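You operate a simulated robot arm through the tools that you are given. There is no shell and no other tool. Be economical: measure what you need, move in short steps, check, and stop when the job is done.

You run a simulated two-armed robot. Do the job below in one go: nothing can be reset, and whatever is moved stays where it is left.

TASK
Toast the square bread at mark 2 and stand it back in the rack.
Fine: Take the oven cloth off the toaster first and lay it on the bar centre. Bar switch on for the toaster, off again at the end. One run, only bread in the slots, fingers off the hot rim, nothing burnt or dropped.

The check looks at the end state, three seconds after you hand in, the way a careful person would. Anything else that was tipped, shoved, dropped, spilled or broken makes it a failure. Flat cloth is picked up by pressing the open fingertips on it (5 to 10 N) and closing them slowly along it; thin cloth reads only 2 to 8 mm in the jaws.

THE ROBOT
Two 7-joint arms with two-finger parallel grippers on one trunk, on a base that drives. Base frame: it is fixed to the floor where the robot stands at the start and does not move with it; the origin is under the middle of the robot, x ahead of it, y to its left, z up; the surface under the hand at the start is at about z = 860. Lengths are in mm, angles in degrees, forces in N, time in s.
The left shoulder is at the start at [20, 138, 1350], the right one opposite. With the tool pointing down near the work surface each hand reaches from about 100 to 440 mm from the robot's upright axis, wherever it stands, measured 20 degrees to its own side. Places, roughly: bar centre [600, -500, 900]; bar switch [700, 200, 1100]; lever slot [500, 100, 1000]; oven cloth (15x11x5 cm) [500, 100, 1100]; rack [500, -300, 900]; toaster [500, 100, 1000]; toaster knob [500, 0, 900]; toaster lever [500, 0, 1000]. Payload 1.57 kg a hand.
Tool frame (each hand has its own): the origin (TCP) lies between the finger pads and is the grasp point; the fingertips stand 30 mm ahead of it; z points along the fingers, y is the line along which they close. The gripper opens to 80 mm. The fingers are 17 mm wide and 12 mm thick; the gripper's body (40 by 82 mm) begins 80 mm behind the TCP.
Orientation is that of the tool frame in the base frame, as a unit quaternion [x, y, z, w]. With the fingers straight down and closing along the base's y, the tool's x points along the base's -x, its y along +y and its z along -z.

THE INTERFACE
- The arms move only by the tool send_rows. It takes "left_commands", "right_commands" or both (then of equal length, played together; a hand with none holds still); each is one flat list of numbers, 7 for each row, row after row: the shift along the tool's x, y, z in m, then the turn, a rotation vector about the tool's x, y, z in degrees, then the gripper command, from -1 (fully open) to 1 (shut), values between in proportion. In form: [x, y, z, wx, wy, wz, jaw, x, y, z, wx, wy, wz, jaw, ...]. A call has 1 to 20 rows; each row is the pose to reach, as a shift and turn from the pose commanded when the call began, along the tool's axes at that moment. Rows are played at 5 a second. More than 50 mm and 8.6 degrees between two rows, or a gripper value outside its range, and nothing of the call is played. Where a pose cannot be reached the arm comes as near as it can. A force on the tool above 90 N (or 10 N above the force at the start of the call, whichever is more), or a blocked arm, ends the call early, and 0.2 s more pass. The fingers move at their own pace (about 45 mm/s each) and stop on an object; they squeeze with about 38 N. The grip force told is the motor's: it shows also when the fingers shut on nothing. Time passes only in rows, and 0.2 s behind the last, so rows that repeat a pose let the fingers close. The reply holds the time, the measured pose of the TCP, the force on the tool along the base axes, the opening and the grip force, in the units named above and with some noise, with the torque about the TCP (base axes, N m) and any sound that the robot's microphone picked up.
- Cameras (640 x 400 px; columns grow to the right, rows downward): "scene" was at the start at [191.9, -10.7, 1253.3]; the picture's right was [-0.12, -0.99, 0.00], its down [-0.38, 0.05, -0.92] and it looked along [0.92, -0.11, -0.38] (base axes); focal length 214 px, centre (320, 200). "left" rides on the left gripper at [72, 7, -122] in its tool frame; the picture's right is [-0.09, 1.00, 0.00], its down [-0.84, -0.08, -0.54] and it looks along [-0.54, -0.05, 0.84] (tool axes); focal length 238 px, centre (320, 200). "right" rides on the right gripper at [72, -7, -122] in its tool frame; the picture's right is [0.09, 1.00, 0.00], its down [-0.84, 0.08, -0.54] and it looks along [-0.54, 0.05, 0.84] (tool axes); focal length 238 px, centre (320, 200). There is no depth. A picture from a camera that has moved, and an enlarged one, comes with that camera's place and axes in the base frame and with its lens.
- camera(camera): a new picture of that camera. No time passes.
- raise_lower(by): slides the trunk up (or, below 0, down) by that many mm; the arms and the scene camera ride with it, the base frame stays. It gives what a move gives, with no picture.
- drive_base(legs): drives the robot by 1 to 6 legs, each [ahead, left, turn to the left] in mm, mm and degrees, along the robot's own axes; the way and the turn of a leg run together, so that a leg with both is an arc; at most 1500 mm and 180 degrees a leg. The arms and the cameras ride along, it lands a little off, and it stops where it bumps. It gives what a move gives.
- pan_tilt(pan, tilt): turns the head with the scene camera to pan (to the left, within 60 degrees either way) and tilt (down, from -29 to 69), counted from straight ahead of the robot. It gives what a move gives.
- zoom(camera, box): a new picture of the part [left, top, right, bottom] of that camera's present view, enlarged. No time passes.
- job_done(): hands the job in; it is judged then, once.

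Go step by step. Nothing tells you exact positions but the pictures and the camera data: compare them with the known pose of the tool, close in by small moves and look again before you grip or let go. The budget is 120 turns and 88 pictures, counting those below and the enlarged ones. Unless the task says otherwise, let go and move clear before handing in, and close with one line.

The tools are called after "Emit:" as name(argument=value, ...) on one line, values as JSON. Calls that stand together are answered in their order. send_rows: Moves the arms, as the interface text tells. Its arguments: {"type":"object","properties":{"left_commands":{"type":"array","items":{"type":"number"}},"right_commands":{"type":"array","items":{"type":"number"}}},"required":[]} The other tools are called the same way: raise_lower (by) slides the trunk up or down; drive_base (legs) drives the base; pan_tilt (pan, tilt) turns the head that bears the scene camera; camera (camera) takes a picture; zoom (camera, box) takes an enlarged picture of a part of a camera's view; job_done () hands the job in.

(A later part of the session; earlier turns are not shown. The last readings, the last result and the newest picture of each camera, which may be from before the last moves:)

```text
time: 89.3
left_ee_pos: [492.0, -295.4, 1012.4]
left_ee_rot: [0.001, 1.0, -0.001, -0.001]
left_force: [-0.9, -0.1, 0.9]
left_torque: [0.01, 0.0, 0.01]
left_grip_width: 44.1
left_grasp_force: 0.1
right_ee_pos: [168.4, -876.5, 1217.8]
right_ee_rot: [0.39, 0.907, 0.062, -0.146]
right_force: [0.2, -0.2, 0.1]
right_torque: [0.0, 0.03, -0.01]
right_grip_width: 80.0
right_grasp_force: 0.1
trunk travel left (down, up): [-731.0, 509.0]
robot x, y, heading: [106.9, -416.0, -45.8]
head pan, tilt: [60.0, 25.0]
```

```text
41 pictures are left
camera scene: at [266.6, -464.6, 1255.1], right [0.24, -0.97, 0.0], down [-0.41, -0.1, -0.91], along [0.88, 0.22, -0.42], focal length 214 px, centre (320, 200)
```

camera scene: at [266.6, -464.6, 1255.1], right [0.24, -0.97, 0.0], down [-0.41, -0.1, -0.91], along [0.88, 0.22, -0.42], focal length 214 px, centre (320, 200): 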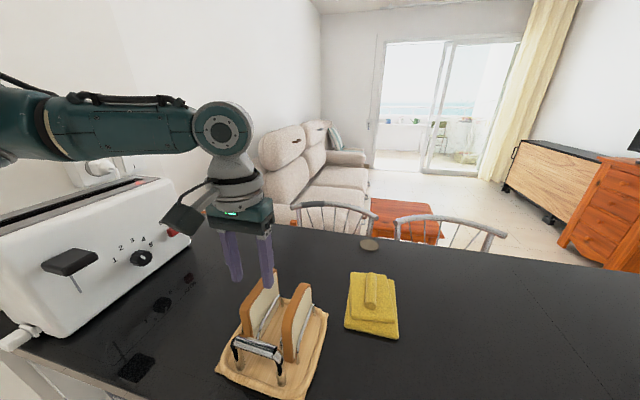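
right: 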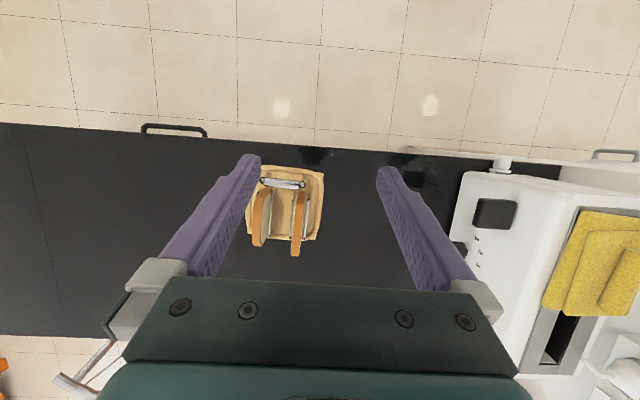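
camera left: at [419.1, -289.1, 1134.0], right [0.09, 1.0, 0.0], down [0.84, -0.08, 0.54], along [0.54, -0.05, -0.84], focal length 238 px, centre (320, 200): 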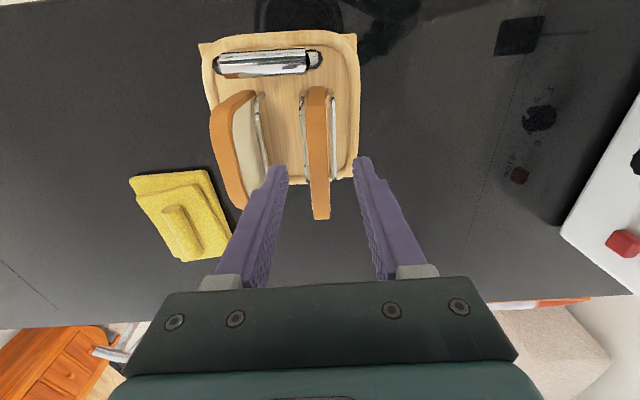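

Bread centre at (493,−296.5), yawed about −3.5°. I align and descend to TCP z≈975, then grip.

Emit:
send_rows(left_commands=[-0.001, 0.0, 0.015, 0, 0, 3.5, -0.1, -0.001, 0.0, 0.03, 0, 0, 3.5, -0.1, -0.001, 0.0, 0.039, 0, 0, 3.5, -0.1, -0.001, 0.0, 0.039, 0, 0, 3.5, -0.1])

Emit:
zoom(camera="left", box=[220, 40, 420, 240])

Emit:
zoom(camera="scene", box=[190, 220, 340, 400])

```text
time: 90.3
left_ee_pos: [492.8, -300.0, 975.5]
left_ee_rot: [0.032, 0.999, 0.0, -0.001]
left_force: [0.7, -0.4, 0.5]
left_torque: [-0.01, 0.03, 0.01]
left_grip_width: 44.0
left_grasp_force: 0.0
right_ee_pos: [167.9, -875.4, 1217.9]
right_ee_rot: [0.389, 0.907, 0.061, -0.146]
right_force: [-0.1, -0.3, -0.4]
right_torque: [0.0, 0.0, -0.02]
right_grip_width: 79.5
right_grasp_force: 0.1
trunk travel left (down, up): [-731.0, 509.0]
robot x, y, heading: [110.8, -418.4, -45.6]
head pan, tilt: [60.0, 25.0]
```

```text
2.00 times, centred on (320, 140) of left
camera zoom: at [419.9, -288.7, 1096.6], right [0.15, 0.99, 0.0], down [0.83, -0.13, 0.54], along [0.53, -0.08, -0.84], focal length 477 px, centre (320, 320)
```

zoom: 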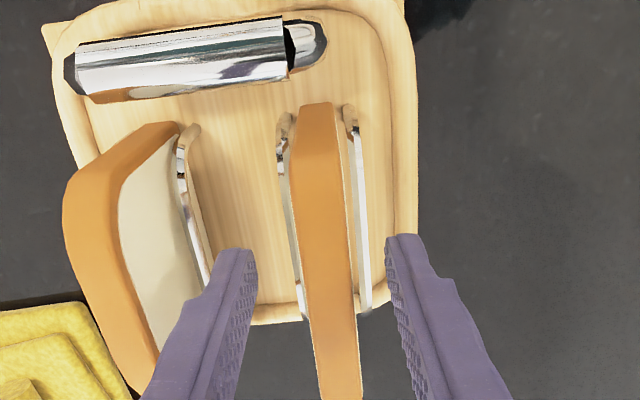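

```text
2.22 times, centred on (265, 310) of scene
camera zoom: at [266.6, -464.6, 1255.2], right [0.24, -0.97, 0.0], down [-0.41, -0.1, -0.91], along [0.88, 0.22, -0.42], focal length 477 px, centre (442, -44)
```

zoom: 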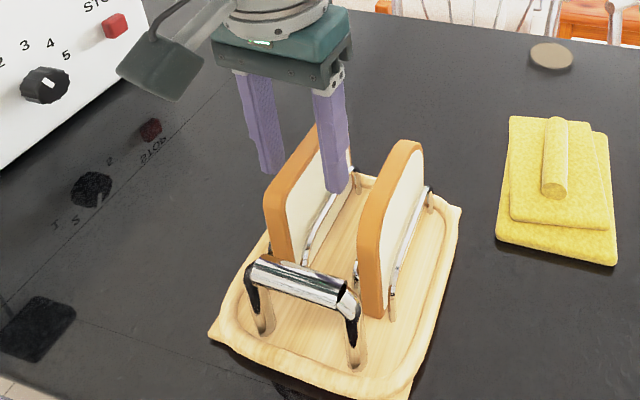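

Well placed. I close on the bread gently.

Emit:
send_rows(left_commands=[0, 0, 0, 0, 0, 0, 0.2, 0, 0, 0, 0, 0, 0, 0.4, 0, 0, 0, 0, 0, 0, 0.6, 0, 0, 0, 0, 0, 0, 0.8, 0, 0, 0, 0, 0, 0, 1, 0, 0, 0, 0, 0, 0, 1])

Emit:
send_rows(left_commands=[0, 0, -0.01, 0, 0, 0, 1, 0, 0, -0.03, 0, 0, 0, 1, 0, 0, -0.06, 0, 0, 0, 1, 0, 0, -0.1, 0, 0, 0, 1, 0, 0, -0.14, 0, 0, 0, 1, 0, 0, -0.18, 0, 0, 0, 1, 0, 0, -0.22, 0, 0, 0, 1, 0, 0, -0.26, 0, 0, 0, 1, 0, 0, -0.26, 0, 0, 0, 1])

Emit:
camera(camera="scene")

```text
time: 91.7
left_ee_pos: [491.4, -301.2, 975.7]
left_ee_rot: [0.032, 0.999, 0.0, -0.001]
left_force: [-0.9, 0.0, -0.3]
left_torque: [0.02, 0.02, -0.02]
left_grip_width: 14.9
left_grasp_force: 30.8
right_ee_pos: [168.6, -876.1, 1217.8]
right_ee_rot: [0.39, 0.907, 0.062, -0.146]
right_force: [-0.1, 0.8, -0.8]
right_torque: [0.0, 0.01, 0.0]
right_grip_width: 79.8
right_grasp_force: 0.1
trunk travel left (down, up): [-731.0, 509.0]
robot x, y, heading: [109.9, -416.9, -45.9]
head pan, tilt: [60.0, 25.0]
```

```text
time: 93.6
left_ee_pos: [463.9, -283.0, 1192.8]
left_ee_rot: [0.037, 0.993, 0.062, -0.094]
left_force: [0.2, -0.6, 0.2]
left_torque: [-0.01, 0.02, -0.01]
left_grip_width: 14.8
left_grasp_force: 31.0
right_ee_pos: [168.3, -876.2, 1217.4]
right_ee_rot: [0.389, 0.907, 0.061, -0.147]
right_force: [0.0, -0.1, 0.3]
right_torque: [-0.04, 0.01, -0.03]
right_grip_width: 80.0
right_grasp_force: 0.1
trunk travel left (down, up): [-731.0, 509.0]
robot x, y, heading: [108.8, -414.2, -46.0]
head pan, tilt: [60.0, 25.0]
stopped in row 9 (left hand): the arm was blocked; the commanded pose is now the measured one
```

```text
38 pictures are left
camera scene: at [266.5, -464.6, 1255.1], right [0.24, -0.97, 0.0], down [-0.41, -0.1, -0.91], along [0.88, 0.22, -0.42], focal length 214 px, centre (320, 200)
```

scene: 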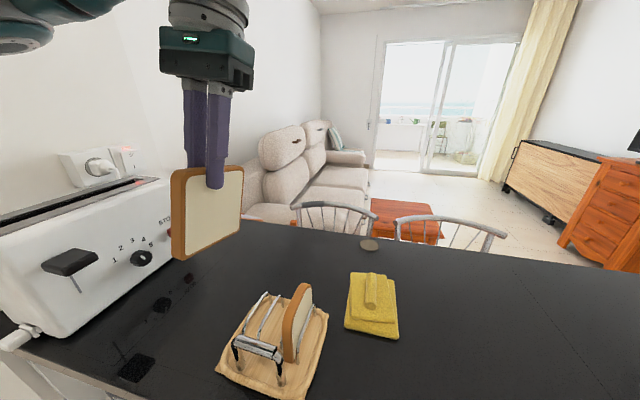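

The slice is held, but the arm hit a limit at the top. I restore the upright pose lower relative to the shoulder, raise the trunk, and drive toward the toaster.

Emit:
send_rows(left_commands=[-0.02, -0.002, 0.027, 3.5, -5.4, -2.1, 1, -0.041, -0.0045, 0.053, 7.1, -10.8, -4.2, 1, -0.041, -0.0045, 0.053, 7.1, -10.8, -4.2, 1])

Emit:
raise_lower(by=130)

Emit:
drive_base(legs=[[-237, 229, 0]])

Emit:
camera(camera="left")

```text
time: 94.4
left_ee_pos: [496.4, -285.2, 1135.9]
left_ee_rot: [0.0, 1.0, -0.002, 0.003]
left_force: [-0.2, -0.3, -0.6]
left_torque: [-0.02, 0.05, 0.01]
left_grip_width: 15.0
left_grasp_force: 30.3
right_ee_pos: [168.7, -877.0, 1216.2]
right_ee_rot: [0.39, 0.907, 0.062, -0.145]
right_force: [-0.3, -0.3, 0.5]
right_torque: [-0.02, 0.01, -0.05]
right_grip_width: 79.9
right_grasp_force: 0.0
trunk travel left (down, up): [-731.0, 509.0]
robot x, y, heading: [108.0, -416.6, -45.7]
head pan, tilt: [60.0, 25.0]
```

```text
time: 96.0
left_ee_pos: [495.1, -285.7, 1267.3]
left_ee_rot: [-0.001, 1.0, -0.002, 0.001]
left_force: [-0.5, 0.2, -0.2]
left_torque: [0.02, 0.0, 0.0]
left_grip_width: 14.5
left_grasp_force: 30.8
right_ee_pos: [169.1, -875.7, 1347.3]
right_ee_rot: [0.39, 0.907, 0.062, -0.146]
right_force: [0.2, -0.8, -0.3]
right_torque: [-0.03, 0.0, 0.01]
right_grip_width: 79.7
right_grasp_force: 0.1
trunk travel left (down, up): [-861.0, 379.0]
robot x, y, heading: [105.3, -415.3, -45.5]
head pan, tilt: [60.0, 25.0]
```

```text
time: 98.0
left_ee_pos: [491.8, 10.1, 1263.2]
left_ee_rot: [0.004, 1.0, -0.001, 0.0]
left_force: [0.5, 1.4, -0.2]
left_torque: [-0.03, 0.01, -0.04]
left_grip_width: 14.9
left_grasp_force: 30.7
right_ee_pos: [163.3, -580.0, 1350.1]
right_ee_rot: [0.389, 0.908, 0.057, -0.145]
right_force: [0.1, -0.2, -1.0]
right_torque: [0.01, -0.01, -0.03]
right_grip_width: 80.2
right_grasp_force: 0.0
trunk travel left (down, up): [-861.0, 379.0]
robot x, y, heading: [101.3, -115.0, -45.8]
head pan, tilt: [60.0, 25.0]
stopped in leg 1: the robot was blocked; the commanded pose is now the measured one
```

```text
37 pictures are left
camera left: at [417.9, 18.7, 1384.2], right [0.1, 1.0, 0.0], down [0.84, -0.08, 0.54], along [0.54, -0.05, -0.84], focal length 238 px, centre (320, 200)
```

left: 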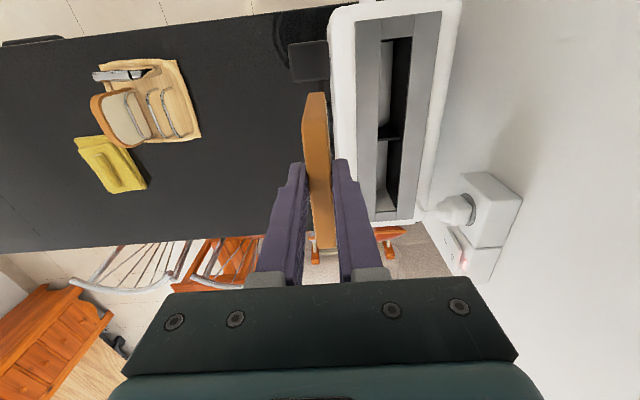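

The toaster slot is clearly visible now with a divider in the middle. I zoom in for its geometry.

Emit:
zoom(camera="left", box=[290, 0, 470, 240])

```text
1.67 times, centred on (380, 120) of left
camera zoom: at [417.9, 18.7, 1384.2], right [0.1, 1.0, 0.0], down [0.84, -0.08, 0.54], along [0.54, -0.05, -0.84], focal length 397 px, centre (220, 333)
```

zoom: 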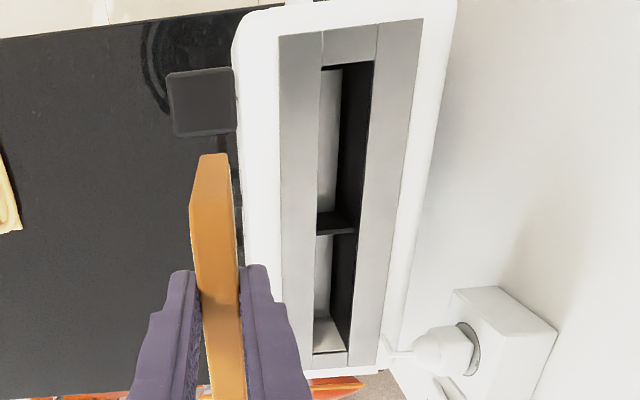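

The slot is 32 mm wide centred at y≈102, split into near (x≈419–527) and far compartments. I bring the slice over the near compartment, just above the rim.

Emit:
send_rows(left_commands=[0.007, 0.03, 0, 0, 0, 0, 1, 0.014, 0.06, 0, 0, 0, 0, 1, 0.02, 0.092, 0.0, 0, 0, 0, 1, 0.02, 0.092, 0.03, 0, 0, 0, 1, 0.02, 0.092, 0.055, 0, 0, 0, 1, 0.02, 0.092, 0.055, 0, 0, 0, 1])

Emit:
camera(camera="left")

Emit:
pan_tilt(pan=60, tilt=30)

Emit:
camera(camera="scene")

```text
time: 99.5
left_ee_pos: [473.2, 112.7, 1211.8]
left_ee_rot: [0.003, 1.0, 0.004, 0.001]
left_force: [0.9, 0.0, 0.4]
left_torque: [-0.01, 0.01, -0.01]
left_grip_width: 15.0
left_grasp_force: 30.4
right_ee_pos: [167.0, -572.6, 1347.9]
right_ee_rot: [0.388, 0.908, 0.061, -0.146]
right_force: [-0.6, 0.7, -1.0]
right_torque: [-0.05, -0.01, -0.03]
right_grip_width: 80.1
right_grasp_force: 0.0
trunk travel left (down, up): [-861.0, 379.0]
robot x, y, heading: [103.0, -113.9, -45.7]
head pan, tilt: [60.0, 25.0]
```

```text
35 pictures are left
camera left: at [401.2, 118.8, 1333.3], right [0.1, 1.0, 0.01], down [0.83, -0.09, 0.54], along [0.54, -0.05, -0.84], focal length 238 px, centre (320, 200)
```

left: 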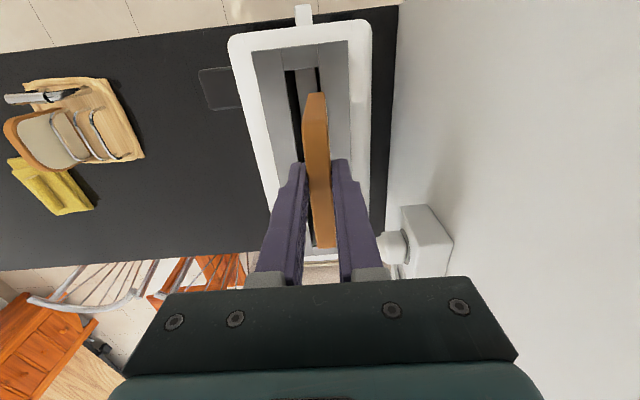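

```text
time: 100.1
left_ee_pos: [474.6, 110.3, 1213.4]
left_ee_rot: [0.004, 1.0, 0.004, 0.002]
left_force: [-0.6, 0.0, -0.6]
left_torque: [-0.01, -0.02, 0.02]
left_grip_width: 14.9
left_grasp_force: 30.7
right_ee_pos: [166.8, -573.2, 1347.1]
right_ee_rot: [0.389, 0.908, 0.061, -0.146]
right_force: [-0.6, -0.3, -0.2]
right_torque: [0.0, 0.01, -0.03]
right_grip_width: 80.2
right_grasp_force: 0.1
trunk travel left (down, up): [-861.0, 379.0]
robot x, y, heading: [103.1, -114.0, -45.9]
head pan, tilt: [60.0, 30.0]
```

```text
34 pictures are left
camera scene: at [261.4, -162.2, 1377.2], right [0.25, -0.97, 0.0], down [-0.48, -0.12, -0.87], along [0.84, 0.21, -0.5], focal length 214 px, centre (320, 200)
```

scene: 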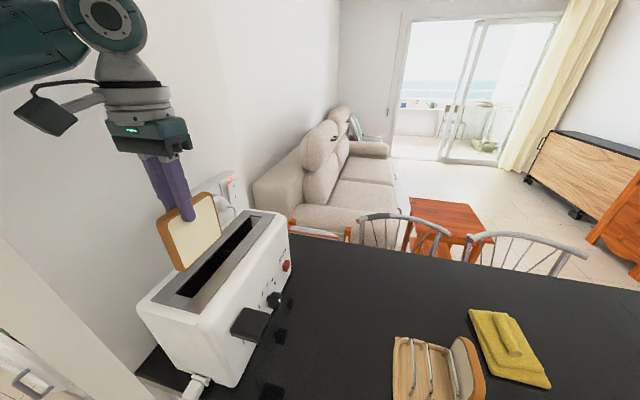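

Bread spans x 421–526 at y≈112; the compartment is ~419.5–531 at y≈103.5. I correct by −9 mm in y, +1.5 in x and 2° yaw, and come down to just above the rim.

Emit:
send_rows(left_commands=[-0.0015, -0.009, 0, 0, 0, -2.2, 1, -0.0015, -0.009, 0.012, 0, 0, -2.2, 1, -0.0015, -0.009, 0.022, 0, 0, -2.2, 1, -0.0015, -0.009, 0.022, 0, 0, -2.2, 1])

Emit:
zoom(camera="left", box=[220, 20, 420, 270])

Emit:
zoom(camera="scene", box=[100, 160, 320, 380])

```text
time: 101.1
left_ee_pos: [476.7, 101.4, 1190.1]
left_ee_rot: [-0.016, 1.0, 0.004, 0.001]
left_force: [0.5, 0.1, -0.4]
left_torque: [-0.05, 0.0, -0.02]
left_grip_width: 14.8
left_grasp_force: 30.6
right_ee_pos: [165.9, -573.7, 1347.8]
right_ee_rot: [0.388, 0.908, 0.062, -0.146]
right_force: [0.4, -0.2, -0.3]
right_torque: [0.0, 0.0, 0.01]
right_grip_width: 79.9
right_grasp_force: 0.1
trunk travel left (down, up): [-861.0, 379.0]
robot x, y, heading: [101.1, -114.4, -45.5]
head pan, tilt: [60.0, 30.0]
```

```text
1.60 times, centred on (320, 145) of left
camera zoom: at [402.5, 105.4, 1310.5], right [0.06, 1.0, 0.01], down [0.84, -0.06, 0.54], along [0.54, -0.03, -0.84], focal length 381 px, centre (320, 288)
```

zoom: 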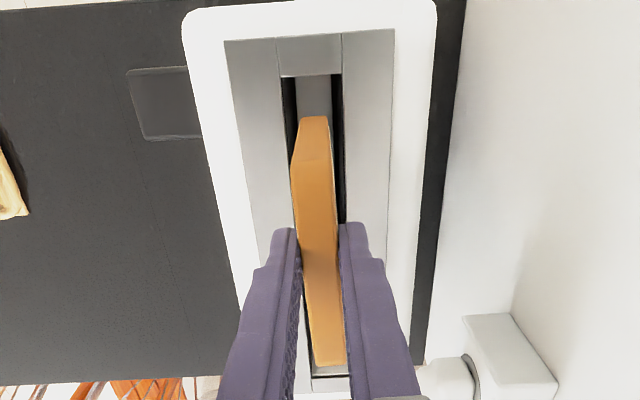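

```text
1.82 times, centred on (210, 270) of scene
camera zoom: at [261.4, -162.2, 1377.2], right [0.25, -0.97, 0.0], down [-0.48, -0.12, -0.87], along [0.84, 0.21, -0.5], focal length 390 px, centre (520, 73)
```

zoom: 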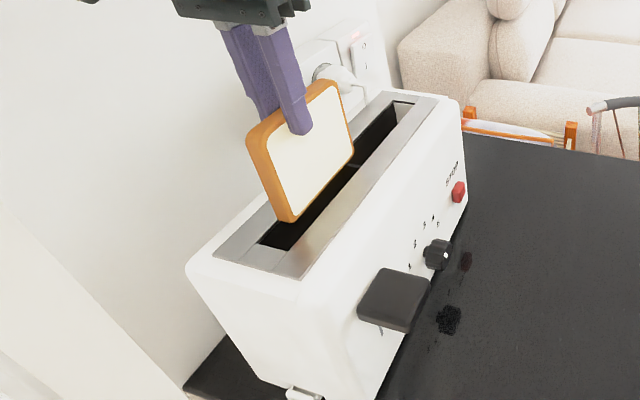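

The end crust face clarifies it: bread spans x 435.5–527.5, so I shift −6 mm and lower in stages with force watch (stopping before the fingertips reach the rim).

Emit:
send_rows(left_commands=[0.006, 0, 0, 0, 0, 0, 1, 0.006, 0, 0.01, 0, 0, 0, 1, 0.006, 0, 0.02, 0, 0, 0, 1, 0.006, 0, 0.03, 0, 0, 0, 1, 0.006, 0, 0.03, 0, 0, 0, 1])

Emit:
zoom(camera="left", box=[220, 20, 420, 270])

```text
time: 102.3
left_ee_pos: [469.8, 101.5, 1160.2]
left_ee_rot: [-0.016, 1.0, 0.004, 0.002]
left_force: [-0.1, -0.6, -1.5]
left_torque: [-0.02, -0.01, 0.01]
left_grip_width: 14.9
left_grasp_force: 30.6
right_ee_pos: [167.4, -574.2, 1346.6]
right_ee_rot: [0.389, 0.908, 0.062, -0.146]
right_force: [0.0, -0.4, 0.0]
right_torque: [0.02, 0.01, -0.02]
right_grip_width: 80.0
right_grasp_force: 0.0
trunk travel left (down, up): [-861.0, 379.0]
robot x, y, heading: [106.2, -111.9, -45.6]
head pan, tilt: [60.0, 30.0]
```

```text
1.60 times, centred on (320, 145) of left
camera zoom: at [396.1, 105.7, 1281.2], right [0.06, 1.0, 0.01], down [0.84, -0.06, 0.54], along [0.54, -0.03, -0.84], focal length 381 px, centre (320, 288)
```

zoom: 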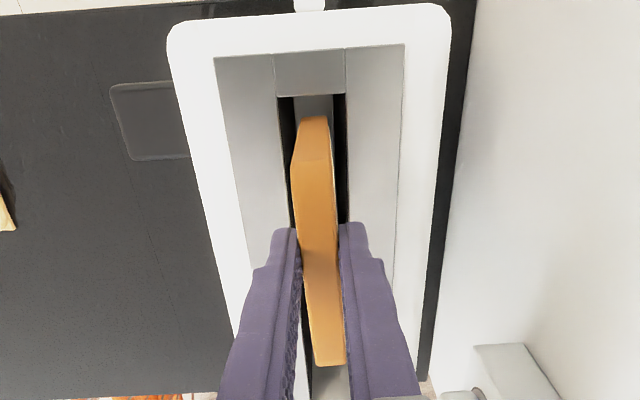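

It enters cleanly. I go on down in steps.

Emit:
send_rows(left_commands=[0, 0, 0.01, 0, 0, 0, 1, 0, 0, 0.02, 0, 0, 0, 1, 0, 0, 0.02, 0, 0, 0, 1])

Emit:
send_rows(left_commands=[0, 0, 0.008, 0, 0, 0, 1, 0, 0, 0.016, 0, 0, 0, 1, 0, 0, 0.016, 0, 0, 0, 1])

Emit:
zoom(camera="scene", box=[100, 160, 320, 380])

```text
time: 103.1
left_ee_pos: [469.0, 101.6, 1140.8]
left_ee_rot: [-0.015, 1.0, 0.005, 0.002]
left_force: [0.0, -0.1, -1.3]
left_torque: [0.07, -0.01, -0.01]
left_grip_width: 14.8
left_grasp_force: 30.6
right_ee_pos: [165.8, -573.9, 1347.8]
right_ee_rot: [0.389, 0.908, 0.062, -0.146]
right_force: [0.8, 0.0, 0.4]
right_torque: [-0.01, -0.01, 0.03]
right_grip_width: 80.1
right_grasp_force: 0.1
trunk travel left (down, up): [-861.0, 379.0]
robot x, y, heading: [105.0, -110.6, -45.8]
head pan, tilt: [60.0, 30.0]
```

```text
time: 103.9
left_ee_pos: [470.3, 102.7, 1124.5]
left_ee_rot: [-0.016, 1.0, 0.005, 0.002]
left_force: [0.5, -0.3, -0.5]
left_torque: [-0.02, -0.03, 0.0]
left_grip_width: 14.9
left_grasp_force: 30.9
right_ee_pos: [166.4, -573.4, 1347.8]
right_ee_rot: [0.389, 0.908, 0.062, -0.145]
right_force: [0.3, 0.0, -0.4]
right_torque: [-0.01, 0.02, 0.01]
right_grip_width: 80.1
right_grasp_force: 0.1
trunk travel left (down, up): [-861.0, 379.0]
robot x, y, heading: [105.2, -117.4, -45.7]
head pan, tilt: [60.0, 30.0]
```

```text
1.82 times, centred on (210, 270) of scene
camera zoom: at [261.4, -162.2, 1377.2], right [0.25, -0.97, 0.0], down [-0.48, -0.12, -0.87], along [0.84, 0.21, -0.5], focal length 390 px, centre (520, 73)
```

zoom: 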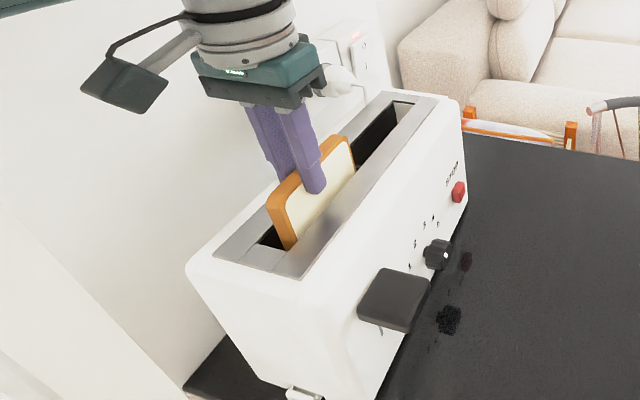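

Emit:
send_rows(left_commands=[0, 0, 0.005, 0, 0, 0, 1, 0, 0, 0.005, 0, 0, 0, 1])

Emit:
send_rows(left_commands=[0, 0, 0.004, 0, 0, 0, 1, 0, 0, 0.004, 0, 0, 0, 1])

Emit:
zoom(camera="scene", box=[150, 180, 270, 300])

```text
time: 104.5
left_ee_pos: [471.0, 102.7, 1120.3]
left_ee_rot: [-0.016, 1.0, 0.004, 0.002]
left_force: [0.3, -0.5, 0.9]
left_torque: [0.01, -0.09, 0.02]
left_grip_width: 14.8
left_grasp_force: 31.2
right_ee_pos: [165.6, -573.2, 1347.5]
right_ee_rot: [0.389, 0.908, 0.061, -0.146]
right_force: [-0.2, -0.3, 0.4]
right_torque: [0.01, -0.01, -0.02]
right_grip_width: 80.2
right_grasp_force: 0.1
trunk travel left (down, up): [-861.0, 379.0]
robot x, y, heading: [109.2, -116.1, -45.4]
head pan, tilt: [60.0, 30.0]
```

```text
time: 105.1
left_ee_pos: [470.7, 102.2, 1115.5]
left_ee_rot: [-0.016, 1.0, 0.004, 0.002]
left_force: [1.0, 1.1, 1.8]
left_torque: [0.03, -0.11, 0.0]
left_grip_width: 14.8
left_grasp_force: 30.7
right_ee_pos: [167.1, -573.7, 1348.0]
right_ee_rot: [0.389, 0.908, 0.061, -0.145]
right_force: [-0.3, 0.3, 0.7]
right_torque: [-0.02, 0.01, 0.03]
right_grip_width: 80.1
right_grasp_force: 0.2
trunk travel left (down, up): [-861.0, 379.0]
robot x, y, heading: [105.9, -116.1, -45.5]
head pan, tilt: [60.0, 30.0]
```

```text
3.33 times, centred on (210, 240) of scene
camera zoom: at [261.5, -162.1, 1377.2], right [0.25, -0.97, 0.0], down [-0.48, -0.12, -0.87], along [0.84, 0.21, -0.5], focal length 715 px, centre (687, 67)
```

zoom: 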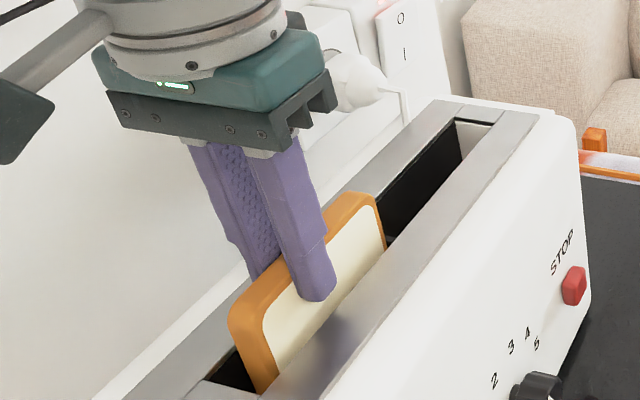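

Light contact with the carriage (~2–3 N) and tips still ~8 mm above the rim. I release slightly and lift away.

Emit:
send_rows(left_commands=[0, 0, 0, 0, 0, 0, 0.4, 0, 0, 0, 0, 0, 0, 0.2, 0, 0, 0, 0, 0, 0, 0.2, 0, 0, -0.01, 0, 0, 0, 0.2, 0, 0, -0.04, 0, 0, 0, 0.2, 0, 0, -0.08, 0, 0, 0, 0.2, 0, 0, -0.08, 0, 0, 0, 0.2])

Emit:
zoom(camera="scene", box=[100, 160, 320, 380])

```text
time: 106.7
left_ee_pos: [466.7, 100.0, 1195.7]
left_ee_rot: [-0.016, 1.0, 0.004, 0.002]
left_force: [0.4, 0.9, -0.5]
left_torque: [-0.01, 0.01, -0.01]
left_grip_width: 32.0
left_grasp_force: 0.0
right_ee_pos: [166.0, -573.6, 1347.7]
right_ee_rot: [0.389, 0.908, 0.061, -0.146]
right_force: [-1.3, 0.5, 0.1]
right_torque: [0.0, -0.01, -0.04]
right_grip_width: 80.3
right_grasp_force: 0.0
trunk travel left (down, up): [-861.0, 379.0]
robot x, y, heading: [104.2, -115.3, -45.5]
head pan, tilt: [60.0, 30.0]
```

```text
1.82 times, centred on (210, 270) of scene
camera zoom: at [261.4, -162.1, 1377.2], right [0.25, -0.97, 0.0], down [-0.48, -0.12, -0.87], along [0.84, 0.21, -0.5], focal length 390 px, centre (520, 73)
```

zoom: 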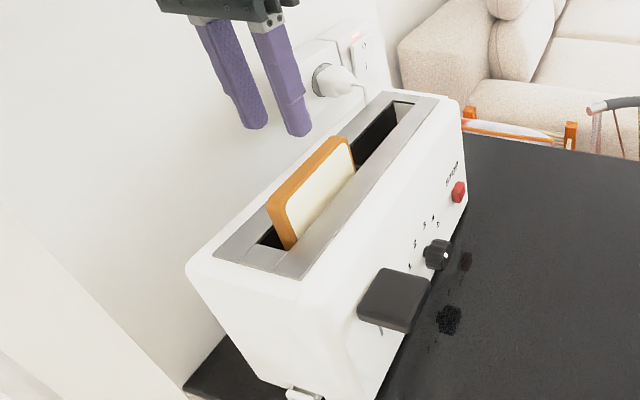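

The slice stands in the slot. Now I take the closed fingers over to the lever at about (440,−12).

Emit:
send_rows(left_commands=[0.006, -0.028, 0, 0, 0, 0, 1, 0.013, -0.056, 0, 0, 0, 0, 1, 0.02, -0.084, 0, 0, 0, 0, 1, 0.027, -0.112, 0, 0, 0, 0, 1, 0.027, -0.112, 0.04, 0, 0, 0, 1, 0.027, -0.112, 0.08, 0, 0, 0, 1, 0.027, -0.112, 0.115, 0, 0, 0, 1, 0.027, -0.112, 0.115, 0, 0, 0, 1])

Emit:
camera(camera="left")

Emit:
zoom(camera="scene", box=[130, 180, 330, 380])

```text
time: 108.5
left_ee_pos: [444.7, -10.5, 1079.1]
left_ee_rot: [-0.016, 1.0, 0.004, 0.001]
left_force: [-0.2, -0.1, -0.4]
left_torque: [-0.02, 0.02, 0.03]
left_grip_width: 0.0
left_grasp_force: 21.2
right_ee_pos: [165.9, -574.0, 1347.3]
right_ee_rot: [0.39, 0.907, 0.062, -0.145]
right_force: [0.0, -0.1, -0.6]
right_torque: [0.02, 0.0, -0.04]
right_grip_width: 80.0
right_grasp_force: 0.0
trunk travel left (down, up): [-861.0, 379.0]
robot x, y, heading: [103.0, -114.8, -45.5]
head pan, tilt: [60.0, 30.0]
```

```text
27 pictures are left
camera left: at [371.1, -6.1, 1199.2], right [0.06, 1.0, 0.01], down [0.84, -0.06, 0.54], along [0.54, -0.03, -0.84], focal length 238 px, centre (320, 200)
```

left: 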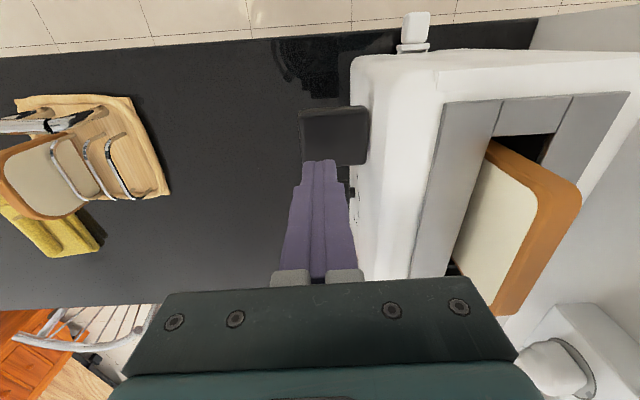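

```text
2.00 times, centred on (230, 280) of scene
camera zoom: at [261.4, -162.2, 1377.2], right [0.25, -0.97, 0.0], down [-0.48, -0.12, -0.87], along [0.84, 0.21, -0.5], focal length 429 px, centre (500, 40)
```

zoom: 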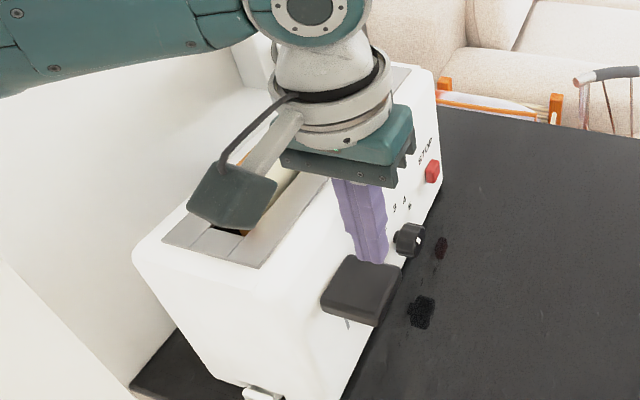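

The lever top is x 411–455, y −24..30. I shift to (436,−14), descend to contact, and press down gradually.

Emit:
send_rows(left_commands=[0.008, -0.0035, 0.01, 0, 0, 0, 1, 0.008, -0.0035, 0.02, 0, 0, 0, 1, 0.008, -0.0035, 0.03, 0, 0, 0, 1, 0.008, -0.0035, 0.03, 0, 0, 0, 1])

Emit:
send_rows(left_commands=[0, 0, 0.008, 0, 0, 0, 1, 0, 0, 0.016, 0, 0, 0, 1, 0, 0, 0.024, 0, 0, 0, 1, 0, 0, 0.032, 0, 0, 0, 1, 0, 0, 0.04, 0, 0, 0, 1, 0, 0, 0.04, 0, 0, 0, 1])

Emit:
zoom(camera="scene", box=[130, 180, 330, 380])

```text
time: 109.5
left_ee_pos: [437.3, -13.6, 1049.5]
left_ee_rot: [-0.016, 1.0, 0.005, 0.002]
left_force: [-0.7, 0.3, 0.3]
left_torque: [-0.03, 0.04, 0.02]
left_grip_width: 0.0
left_grasp_force: 20.9
right_ee_pos: [165.5, -574.7, 1348.0]
right_ee_rot: [0.39, 0.907, 0.062, -0.146]
right_force: [0.8, -0.4, 0.3]
right_torque: [0.0, 0.0, 0.0]
right_grip_width: 80.0
right_grasp_force: 0.0
trunk travel left (down, up): [-861.0, 379.0]
robot x, y, heading: [104.4, -113.1, -45.7]
head pan, tilt: [60.0, 30.0]
```

```text
time: 110.9
left_ee_pos: [438.1, -13.6, 1008.1]
left_ee_rot: [-0.016, 1.0, 0.004, 0.001]
left_force: [-1.1, 0.9, 2.4]
left_torque: [0.03, 0.03, 0.0]
left_grip_width: 0.4
left_grasp_force: 21.3
right_ee_pos: [166.5, -572.7, 1346.7]
right_ee_rot: [0.389, 0.908, 0.061, -0.146]
right_force: [-0.2, 0.9, 0.6]
right_torque: [-0.02, 0.01, 0.03]
right_grip_width: 79.8
right_grasp_force: 0.0
trunk travel left (down, up): [-861.0, 379.0]
robot x, y, heading: [104.7, -114.1, -45.7]
head pan, tilt: [60.0, 30.0]
```

```text
2.00 times, centred on (230, 280) of scene
camera zoom: at [261.4, -162.0, 1377.2], right [0.25, -0.97, 0.0], down [-0.48, -0.12, -0.87], along [0.84, 0.21, -0.5], focal length 429 px, centre (500, 40)
```

zoom: 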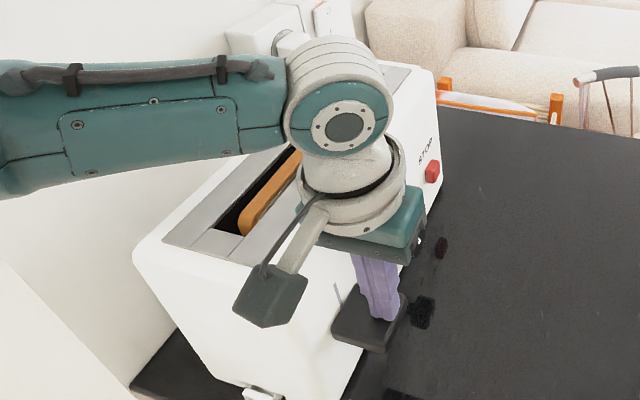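

Emit:
send_rows(left_commands=[0, 0, 0.006, 0, 0, 0, 1, 0, 0, 0.012, 0, 0, 0, 1, 0, 0, 0.018, 0, 0, 0, 1, 0, 0, 0.018, 0, 0, 0, 1])

Emit:
send_rows(left_commands=[0, 0, 0.005, 0, 0, 0, 1, 0, 0, 0.01, 0, 0, 0, 1, 0, 0, 0.01, 0, 0, 0, 1])

```text
time: 111.7
left_ee_pos: [438.8, -13.5, 1000.0]
left_ee_rot: [-0.016, 1.0, 0.001, -0.001]
left_force: [-19.6, 3.1, 58.9]
left_torque: [0.4, 1.04, -0.03]
left_grip_width: 0.0
left_grasp_force: 21.3
right_ee_pos: [166.1, -572.2, 1347.7]
right_ee_rot: [0.388, 0.908, 0.063, -0.146]
right_force: [-0.7, 0.2, -0.3]
right_torque: [0.01, 0.04, 0.0]
right_grip_width: 79.8
right_grasp_force: 0.0
trunk travel left (down, up): [-861.0, 379.0]
robot x, y, heading: [106.0, -111.6, -45.6]
head pan, tilt: [60.0, 30.0]
stopped in row 3 (left hand): the force on the tool passed its limit at 101 N (the readings are from after the stop); the commanded pose is now the measured one
```

```text
time: 112.0
left_ee_pos: [440.4, -15.8, 999.6]
left_ee_rot: [-0.014, 1.0, 0.0, 0.001]
left_force: [-43.1, 26.2, 234.8]
left_torque: [0.13, 0.3, 0.31]
left_grip_width: 0.0
left_grasp_force: 21.3
right_ee_pos: [167.0, -570.6, 1345.9]
right_ee_rot: [0.388, 0.908, 0.063, -0.145]
right_force: [-0.9, -1.7, -0.2]
right_torque: [0.09, -0.1, -0.04]
right_grip_width: 80.2
right_grasp_force: 0.1
trunk travel left (down, up): [-861.0, 379.0]
robot x, y, heading: [101.6, -112.8, -45.6]
head pan, tilt: [60.0, 30.0]
stopped in row 1 (left hand): the force on the tool passed its limit at 269 N (the readings are from after the stop); the commanded pose is now the measured one
```

The lever bottomed out; I lift off at once and check whether it stays down.

Emit:
send_rows(left_commands=[0, 0, -0.01, 0, 0, 0, 1, 0, -0.003, -0.05, 0, 0, 0, 1, 0, -0.003, -0.09, 0, 0, 0, 1, 0, -0.003, -0.13, 0, 0, 0, 1, 0, -0.003, -0.17, 0, 0, 0, 1])

Emit:
zoom(camera="scene", box=[100, 160, 320, 380])

```text
time: 113.2
left_ee_pos: [437.7, -19.7, 1167.6]
left_ee_rot: [-0.015, 1.0, -0.001, -0.001]
left_force: [0.2, 1.2, -1.4]
left_torque: [0.02, -0.02, -0.02]
left_grip_width: 0.0
left_grasp_force: 21.0
right_ee_pos: [166.1, -573.7, 1347.3]
right_ee_rot: [0.388, 0.908, 0.061, -0.147]
right_force: [-0.3, 0.3, 0.0]
right_torque: [0.01, 0.03, 0.02]
right_grip_width: 80.2
right_grasp_force: 0.1
trunk travel left (down, up): [-861.0, 379.0]
robot x, y, heading: [104.1, -115.9, -45.7]
head pan, tilt: [60.0, 30.0]
```

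```text
1.82 times, centred on (210, 270) of scene
camera zoom: at [260.5, -161.7, 1377.1], right [0.25, -0.97, 0.0], down [-0.48, -0.12, -0.87], along [0.84, 0.22, -0.5], focal length 390 px, centre (520, 73)
```

zoom: 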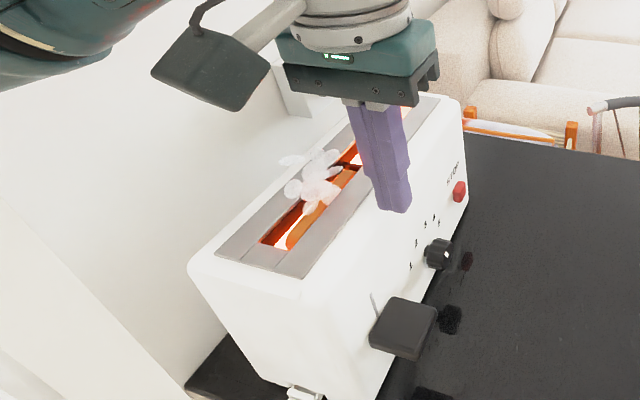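

It's latched and glowing with steam. I wait with the hand clear.

Emit:
send_rows(left_commands=[0, 0, -0.01, 0, 0, 0, 0.1, 0, 0, -0.02, 0, 0, 0, 0.1, 0, 0, -0.03, 0, 0, 0, 0.1, 0, 0, -0.03, 0, 0, 0, 0.1, 0, 0, -0.03, 0, 0, 0, 0.1, 0, 0, -0.03, 0, 0, 0, 0.1, 0, 0, -0.03, 0, 0, 0, 0.1, 0, 0, -0.03, 0, 0, 0, 0.1, 0, 0, -0.03, 0, 0, 0, 0.1, 0, 0, -0.03, 0, 0, 0, 0.1, 0, 0, -0.03, 0, 0, 0, 0.1, 0, 0, -0.03, 0, 0, 0, 0.1, 0, 0, -0.03, 0, 0, 0, 0.1, 0, 0, -0.03, 0, 0, 0, 0.1, 0, 0, -0.03, 0, 0, 0, 0.1, 0, 0, -0.03, 0, 0, 0, 0.1, 0, 0, -0.03, 0, 0, 0, 0.1, 0, 0, -0.03, 0, 0, 0, 0.1, 0, 0, -0.03, 0, 0, 0, 0.1, 0, 0, -0.03, 0, 0, 0, 0.1])

Emit:
send_rows(left_commands=[0, 0, 0, 0, 0, 0, 0.1, 0, 0, 0, 0, 0, 0, 0.1, 0, 0, 0, 0, 0, 0, 0.1, 0, 0, 0, 0, 0, 0, 0.1, 0, 0, 0, 0, 0, 0, 0.1, 0, 0, 0, 0, 0, 0, 0.1, 0, 0, 0, 0, 0, 0, 0.1, 0, 0, 0, 0, 0, 0, 0.1, 0, 0, 0, 0, 0, 0, 0.1, 0, 0, 0, 0, 0, 0, 0.1, 0, 0, 0, 0, 0, 0, 0.1, 0, 0, 0, 0, 0, 0, 0.1, 0, 0, 0, 0, 0, 0, 0.1, 0, 0, 0, 0, 0, 0, 0.1, 0, 0, 0, 0, 0, 0, 0.1, 0, 0, 0, 0, 0, 0, 0.1, 0, 0, 0, 0, 0, 0, 0.1, 0, 0, 0, 0, 0, 0, 0.1, 0, 0, 0, 0, 0, 0, 0.1, 0, 0, 0, 0, 0, 0, 0.1])

Emit:
send_rows(left_commands=[0, 0, 0, 0, 0, 0, 0.1, 0, 0, 0, 0, 0, 0, 0.1, 0, 0, 0, 0, 0, 0, 0.1, 0, 0, 0, 0, 0, 0, 0.1, 0, 0, 0, 0, 0, 0, 0.1, 0, 0, 0, 0, 0, 0, 0.1, 0, 0, 0, 0, 0, 0, 0.1, 0, 0, 0, 0, 0, 0, 0.1, 0, 0, 0, 0, 0, 0, 0.1, 0, 0, 0, 0, 0, 0, 0.1, 0, 0, 0, 0, 0, 0, 0.1, 0, 0, 0, 0, 0, 0, 0.1, 0, 0, 0, 0, 0, 0, 0.1, 0, 0, 0, 0, 0, 0, 0.1, 0, 0, 0, 0, 0, 0, 0.1, 0, 0, 0, 0, 0, 0, 0.1, 0, 0, 0, 0, 0, 0, 0.1, 0, 0, 0, 0, 0, 0, 0.1, 0, 0, 0, 0, 0, 0, 0.1, 0, 0, 0, 0, 0, 0, 0.1])

Emit:
send_rows(left_commands=[0, 0, 0, 0, 0, 0, 0.1, 0, 0, 0, 0, 0, 0, 0.1, 0, 0, 0, 0, 0, 0, 0.1, 0, 0, 0, 0, 0, 0, 0.1, 0, 0, 0, 0, 0, 0, 0.1, 0, 0, 0, 0, 0, 0, 0.1, 0, 0, 0, 0, 0, 0, 0.1, 0, 0, 0, 0, 0, 0, 0.1, 0, 0, 0, 0, 0, 0, 0.1, 0, 0, 0, 0, 0, 0, 0.1, 0, 0, 0, 0, 0, 0, 0.1, 0, 0, 0, 0, 0, 0, 0.1, 0, 0, 0, 0, 0, 0, 0.1, 0, 0, 0, 0, 0, 0, 0.1, 0, 0, 0, 0, 0, 0, 0.1, 0, 0, 0, 0, 0, 0, 0.1, 0, 0, 0, 0, 0, 0, 0.1, 0, 0, 0, 0, 0, 0, 0.1, 0, 0, 0, 0, 0, 0, 0.1, 0, 0, 0, 0, 0, 0, 0.1])

Emit:
zoom(camera="scene", box=[100, 160, 320, 380])

```text
time: 117.5
left_ee_pos: [438.9, -18.5, 1195.1]
left_ee_rot: [-0.016, 1.0, -0.002, 0.0]
left_force: [1.0, -0.4, -0.6]
left_torque: [0.02, 0.01, 0.0]
left_grip_width: 36.3
left_grasp_force: 0.2
right_ee_pos: [166.0, -573.7, 1347.2]
right_ee_rot: [0.389, 0.907, 0.062, -0.146]
right_force: [0.4, -0.3, 0.2]
right_torque: [0.02, -0.02, -0.02]
right_grip_width: 80.0
right_grasp_force: 0.0
trunk travel left (down, up): [-861.0, 379.0]
robot x, y, heading: [101.8, -115.1, -45.5]
head pan, tilt: [60.0, 30.0]
```

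```text
time: 121.7
left_ee_pos: [437.8, -18.8, 1195.9]
left_ee_rot: [-0.016, 1.0, -0.002, -0.001]
left_force: [0.3, 1.1, 0.1]
left_torque: [-0.01, -0.03, -0.03]
left_grip_width: 35.9
left_grasp_force: 0.1
right_ee_pos: [166.3, -572.8, 1348.1]
right_ee_rot: [0.389, 0.907, 0.061, -0.146]
right_force: [0.9, 0.8, 0.0]
right_torque: [-0.01, 0.01, 0.0]
right_grip_width: 79.8
right_grasp_force: 0.0
trunk travel left (down, up): [-861.0, 379.0]
robot x, y, heading: [102.4, -115.4, -45.5]
head pan, tilt: [60.0, 30.0]
```

```text
time: 125.8
left_ee_pos: [438.9, -20.0, 1195.8]
left_ee_rot: [-0.016, 1.0, -0.002, -0.001]
left_force: [0.0, 0.3, 0.3]
left_torque: [-0.01, -0.01, 0.01]
left_grip_width: 35.9
left_grasp_force: 0.1
right_ee_pos: [164.2, -573.1, 1347.5]
right_ee_rot: [0.39, 0.907, 0.062, -0.145]
right_force: [-0.2, -0.1, 0.5]
right_torque: [-0.03, 0.03, -0.01]
right_grip_width: 80.0
right_grasp_force: 0.1
trunk travel left (down, up): [-861.0, 379.0]
robot x, y, heading: [105.1, -113.2, -45.8]
head pan, tilt: [60.0, 30.0]
```

```text
time: 130.1
left_ee_pos: [439.1, -19.9, 1196.4]
left_ee_rot: [-0.016, 1.0, -0.002, -0.001]
left_force: [-0.7, 0.3, 0.0]
left_torque: [-0.06, 0.0, -0.01]
left_grip_width: 36.0
left_grasp_force: 0.1
right_ee_pos: [164.3, -573.3, 1347.9]
right_ee_rot: [0.389, 0.908, 0.062, -0.146]
right_force: [0.1, 0.1, -0.9]
right_torque: [0.0, -0.04, 0.0]
right_grip_width: 80.0
right_grasp_force: 0.1
trunk travel left (down, up): [-861.0, 379.0]
robot x, y, heading: [102.2, -110.3, -45.5]
head pan, tilt: [60.0, 30.0]
```

```text
1.82 times, centred on (210, 270) of scene
camera zoom: at [260.5, -161.8, 1377.2], right [0.25, -0.97, 0.0], down [-0.48, -0.12, -0.87], along [0.84, 0.22, -0.5], focal length 390 px, centre (520, 73)
```

zoom: 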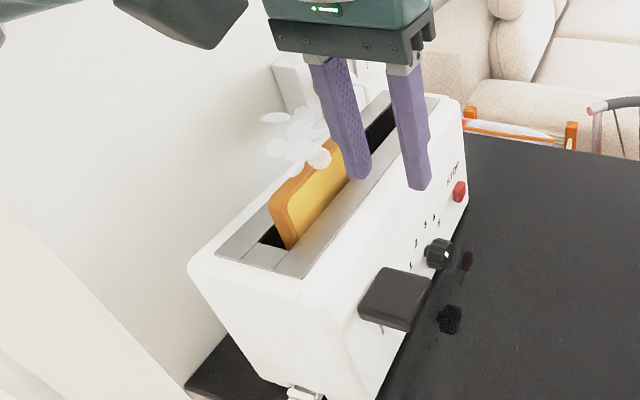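

The toast has popped, golden brown. I move back above it, with narrow jaws, and look before gripping.

Emit:
send_rows(left_commands=[-0.009, 0.03, -0.01, 0, 0, 0, 0.1, -0.018, 0.06, -0.01, 0, 0, 0, 0.1, -0.026, 0.09, -0.01, 0, 0, 0, 0.1, -0.0354, 0.1206, -0.01, 0, 0, 0, 0.1, -0.0354, 0.1206, 0.02, 0, 0, 0, 0.1, -0.0354, 0.1206, 0.02, 0, 0, 0, 0.1])

Emit:
zoom(camera="left", box=[220, 20, 420, 270])

Emit:
zoom(camera="scene", box=[100, 160, 320, 380])

```text
time: 131.4
left_ee_pos: [468.8, 102.8, 1174.5]
left_ee_rot: [-0.015, 1.0, -0.002, -0.001]
left_force: [0.6, 0.0, -0.3]
left_torque: [0.0, 0.0, -0.04]
left_grip_width: 36.1
left_grasp_force: 0.0
right_ee_pos: [165.3, -572.9, 1347.5]
right_ee_rot: [0.389, 0.908, 0.061, -0.146]
right_force: [-0.3, -0.4, -0.1]
right_torque: [0.03, 0.03, 0.02]
right_grip_width: 80.1
right_grasp_force: 0.1
trunk travel left (down, up): [-861.0, 379.0]
robot x, y, heading: [103.0, -113.8, -45.6]
head pan, tilt: [60.0, 30.0]
```

```text
1.60 times, centred on (320, 145) of left
camera zoom: at [396.5, 108.4, 1296.0], right [0.06, 1.0, 0.0], down [0.84, -0.05, 0.54], along [0.54, -0.04, -0.84], focal length 381 px, centre (320, 288)
```

zoom: 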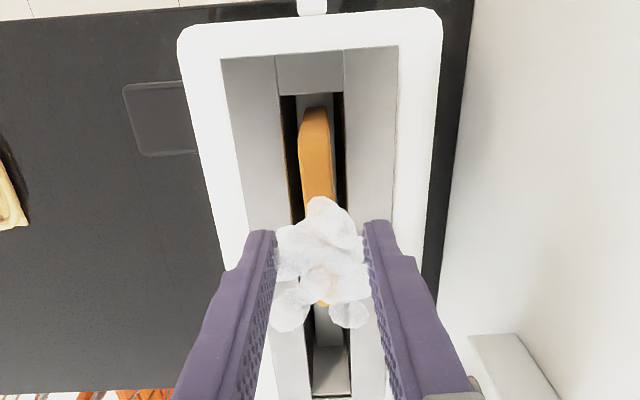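

```text
1.82 times, centred on (210, 270) of scene
camera zoom: at [260.5, -161.8, 1377.2], right [0.25, -0.97, 0.0], down [-0.48, -0.12, -0.87], along [0.84, 0.22, -0.5], focal length 390 px, centre (520, 73)
```

zoom: 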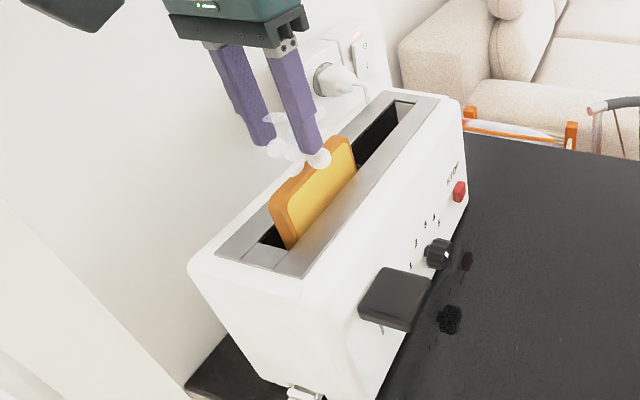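

The toast is centred between the fingers. I descend to TCP 1116 (tips still 9 mm above the rim) and grip.

Emit:
send_rows(left_commands=[-0.001, 0, 0.02, 0, 0, 0, 0.1, -0.001, 0, 0.04, 0, 0, 0, 0.1, -0.001, 0, 0.058, 0, 0, 0, 0.1, -0.001, 0, 0.058, 0, 0, 0, 0.3, -0.001, 0, 0.058, 0, 0, 0, 0.5, -0.001, 0, 0.058, 0, 0, 0, 0.7, -0.001, 0, 0.058, 0, 0, 0, 1, -0.001, 0, 0.058, 0, 0, 0, 1])

Emit:
send_rows(left_commands=[0, 0, -0.02, 0, 0, 0, 1, 0, 0, -0.04, 0, 0, 0, 1, 0, 0, -0.06, 0, 0, 0, 1, 0, 0, -0.08, 0, 0, 0, 1, 0, 0, -0.1, 0, 0, 0, 1, 0, 0, -0.12, 0, 0, 0, 1, 0, 0, -0.12, 0, 0, 0, 1])

Emit:
zoom(camera="scene", box=[60, 100, 320, 380])

```text
time: 133.2
left_ee_pos: [471.8, 101.5, 1116.7]
left_ee_rot: [-0.016, 1.0, -0.002, -0.001]
left_force: [-0.2, -0.7, -0.6]
left_torque: [-0.01, 0.01, 0.0]
left_grip_width: 14.6
left_grasp_force: 30.1
right_ee_pos: [165.1, -573.3, 1347.4]
right_ee_rot: [0.389, 0.907, 0.062, -0.146]
right_force: [0.0, -0.4, 0.5]
right_torque: [0.01, 0.0, -0.02]
right_grip_width: 79.6
right_grasp_force: 0.1
trunk travel left (down, up): [-861.0, 379.0]
robot x, y, heading: [104.1, -112.4, -45.5]
head pan, tilt: [60.0, 30.0]
```

```text
time: 134.8
left_ee_pos: [471.5, 100.5, 1239.3]
left_ee_rot: [-0.015, 1.0, -0.001, -0.002]
left_force: [0.1, 0.6, -0.6]
left_torque: [0.02, 0.01, -0.05]
left_grip_width: 14.9
left_grasp_force: 30.4
right_ee_pos: [165.0, -572.5, 1348.8]
right_ee_rot: [0.389, 0.908, 0.061, -0.146]
right_force: [0.6, -0.6, 0.0]
right_torque: [-0.03, 0.02, 0.01]
right_grip_width: 79.9
right_grasp_force: 0.1
trunk travel left (down, up): [-861.0, 379.0]
robot x, y, heading: [104.6, -116.3, -45.6]
head pan, tilt: [60.0, 30.0]
```

```text
1.43 times, centred on (190, 240) of scene
camera zoom: at [260.5, -161.8, 1377.2], right [0.25, -0.97, 0.0], down [-0.48, -0.12, -0.87], along [0.84, 0.22, -0.5], focal length 306 px, centre (506, 143)
```

zoom: 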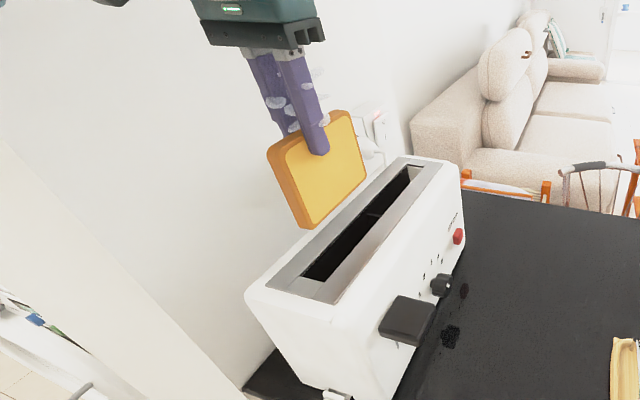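

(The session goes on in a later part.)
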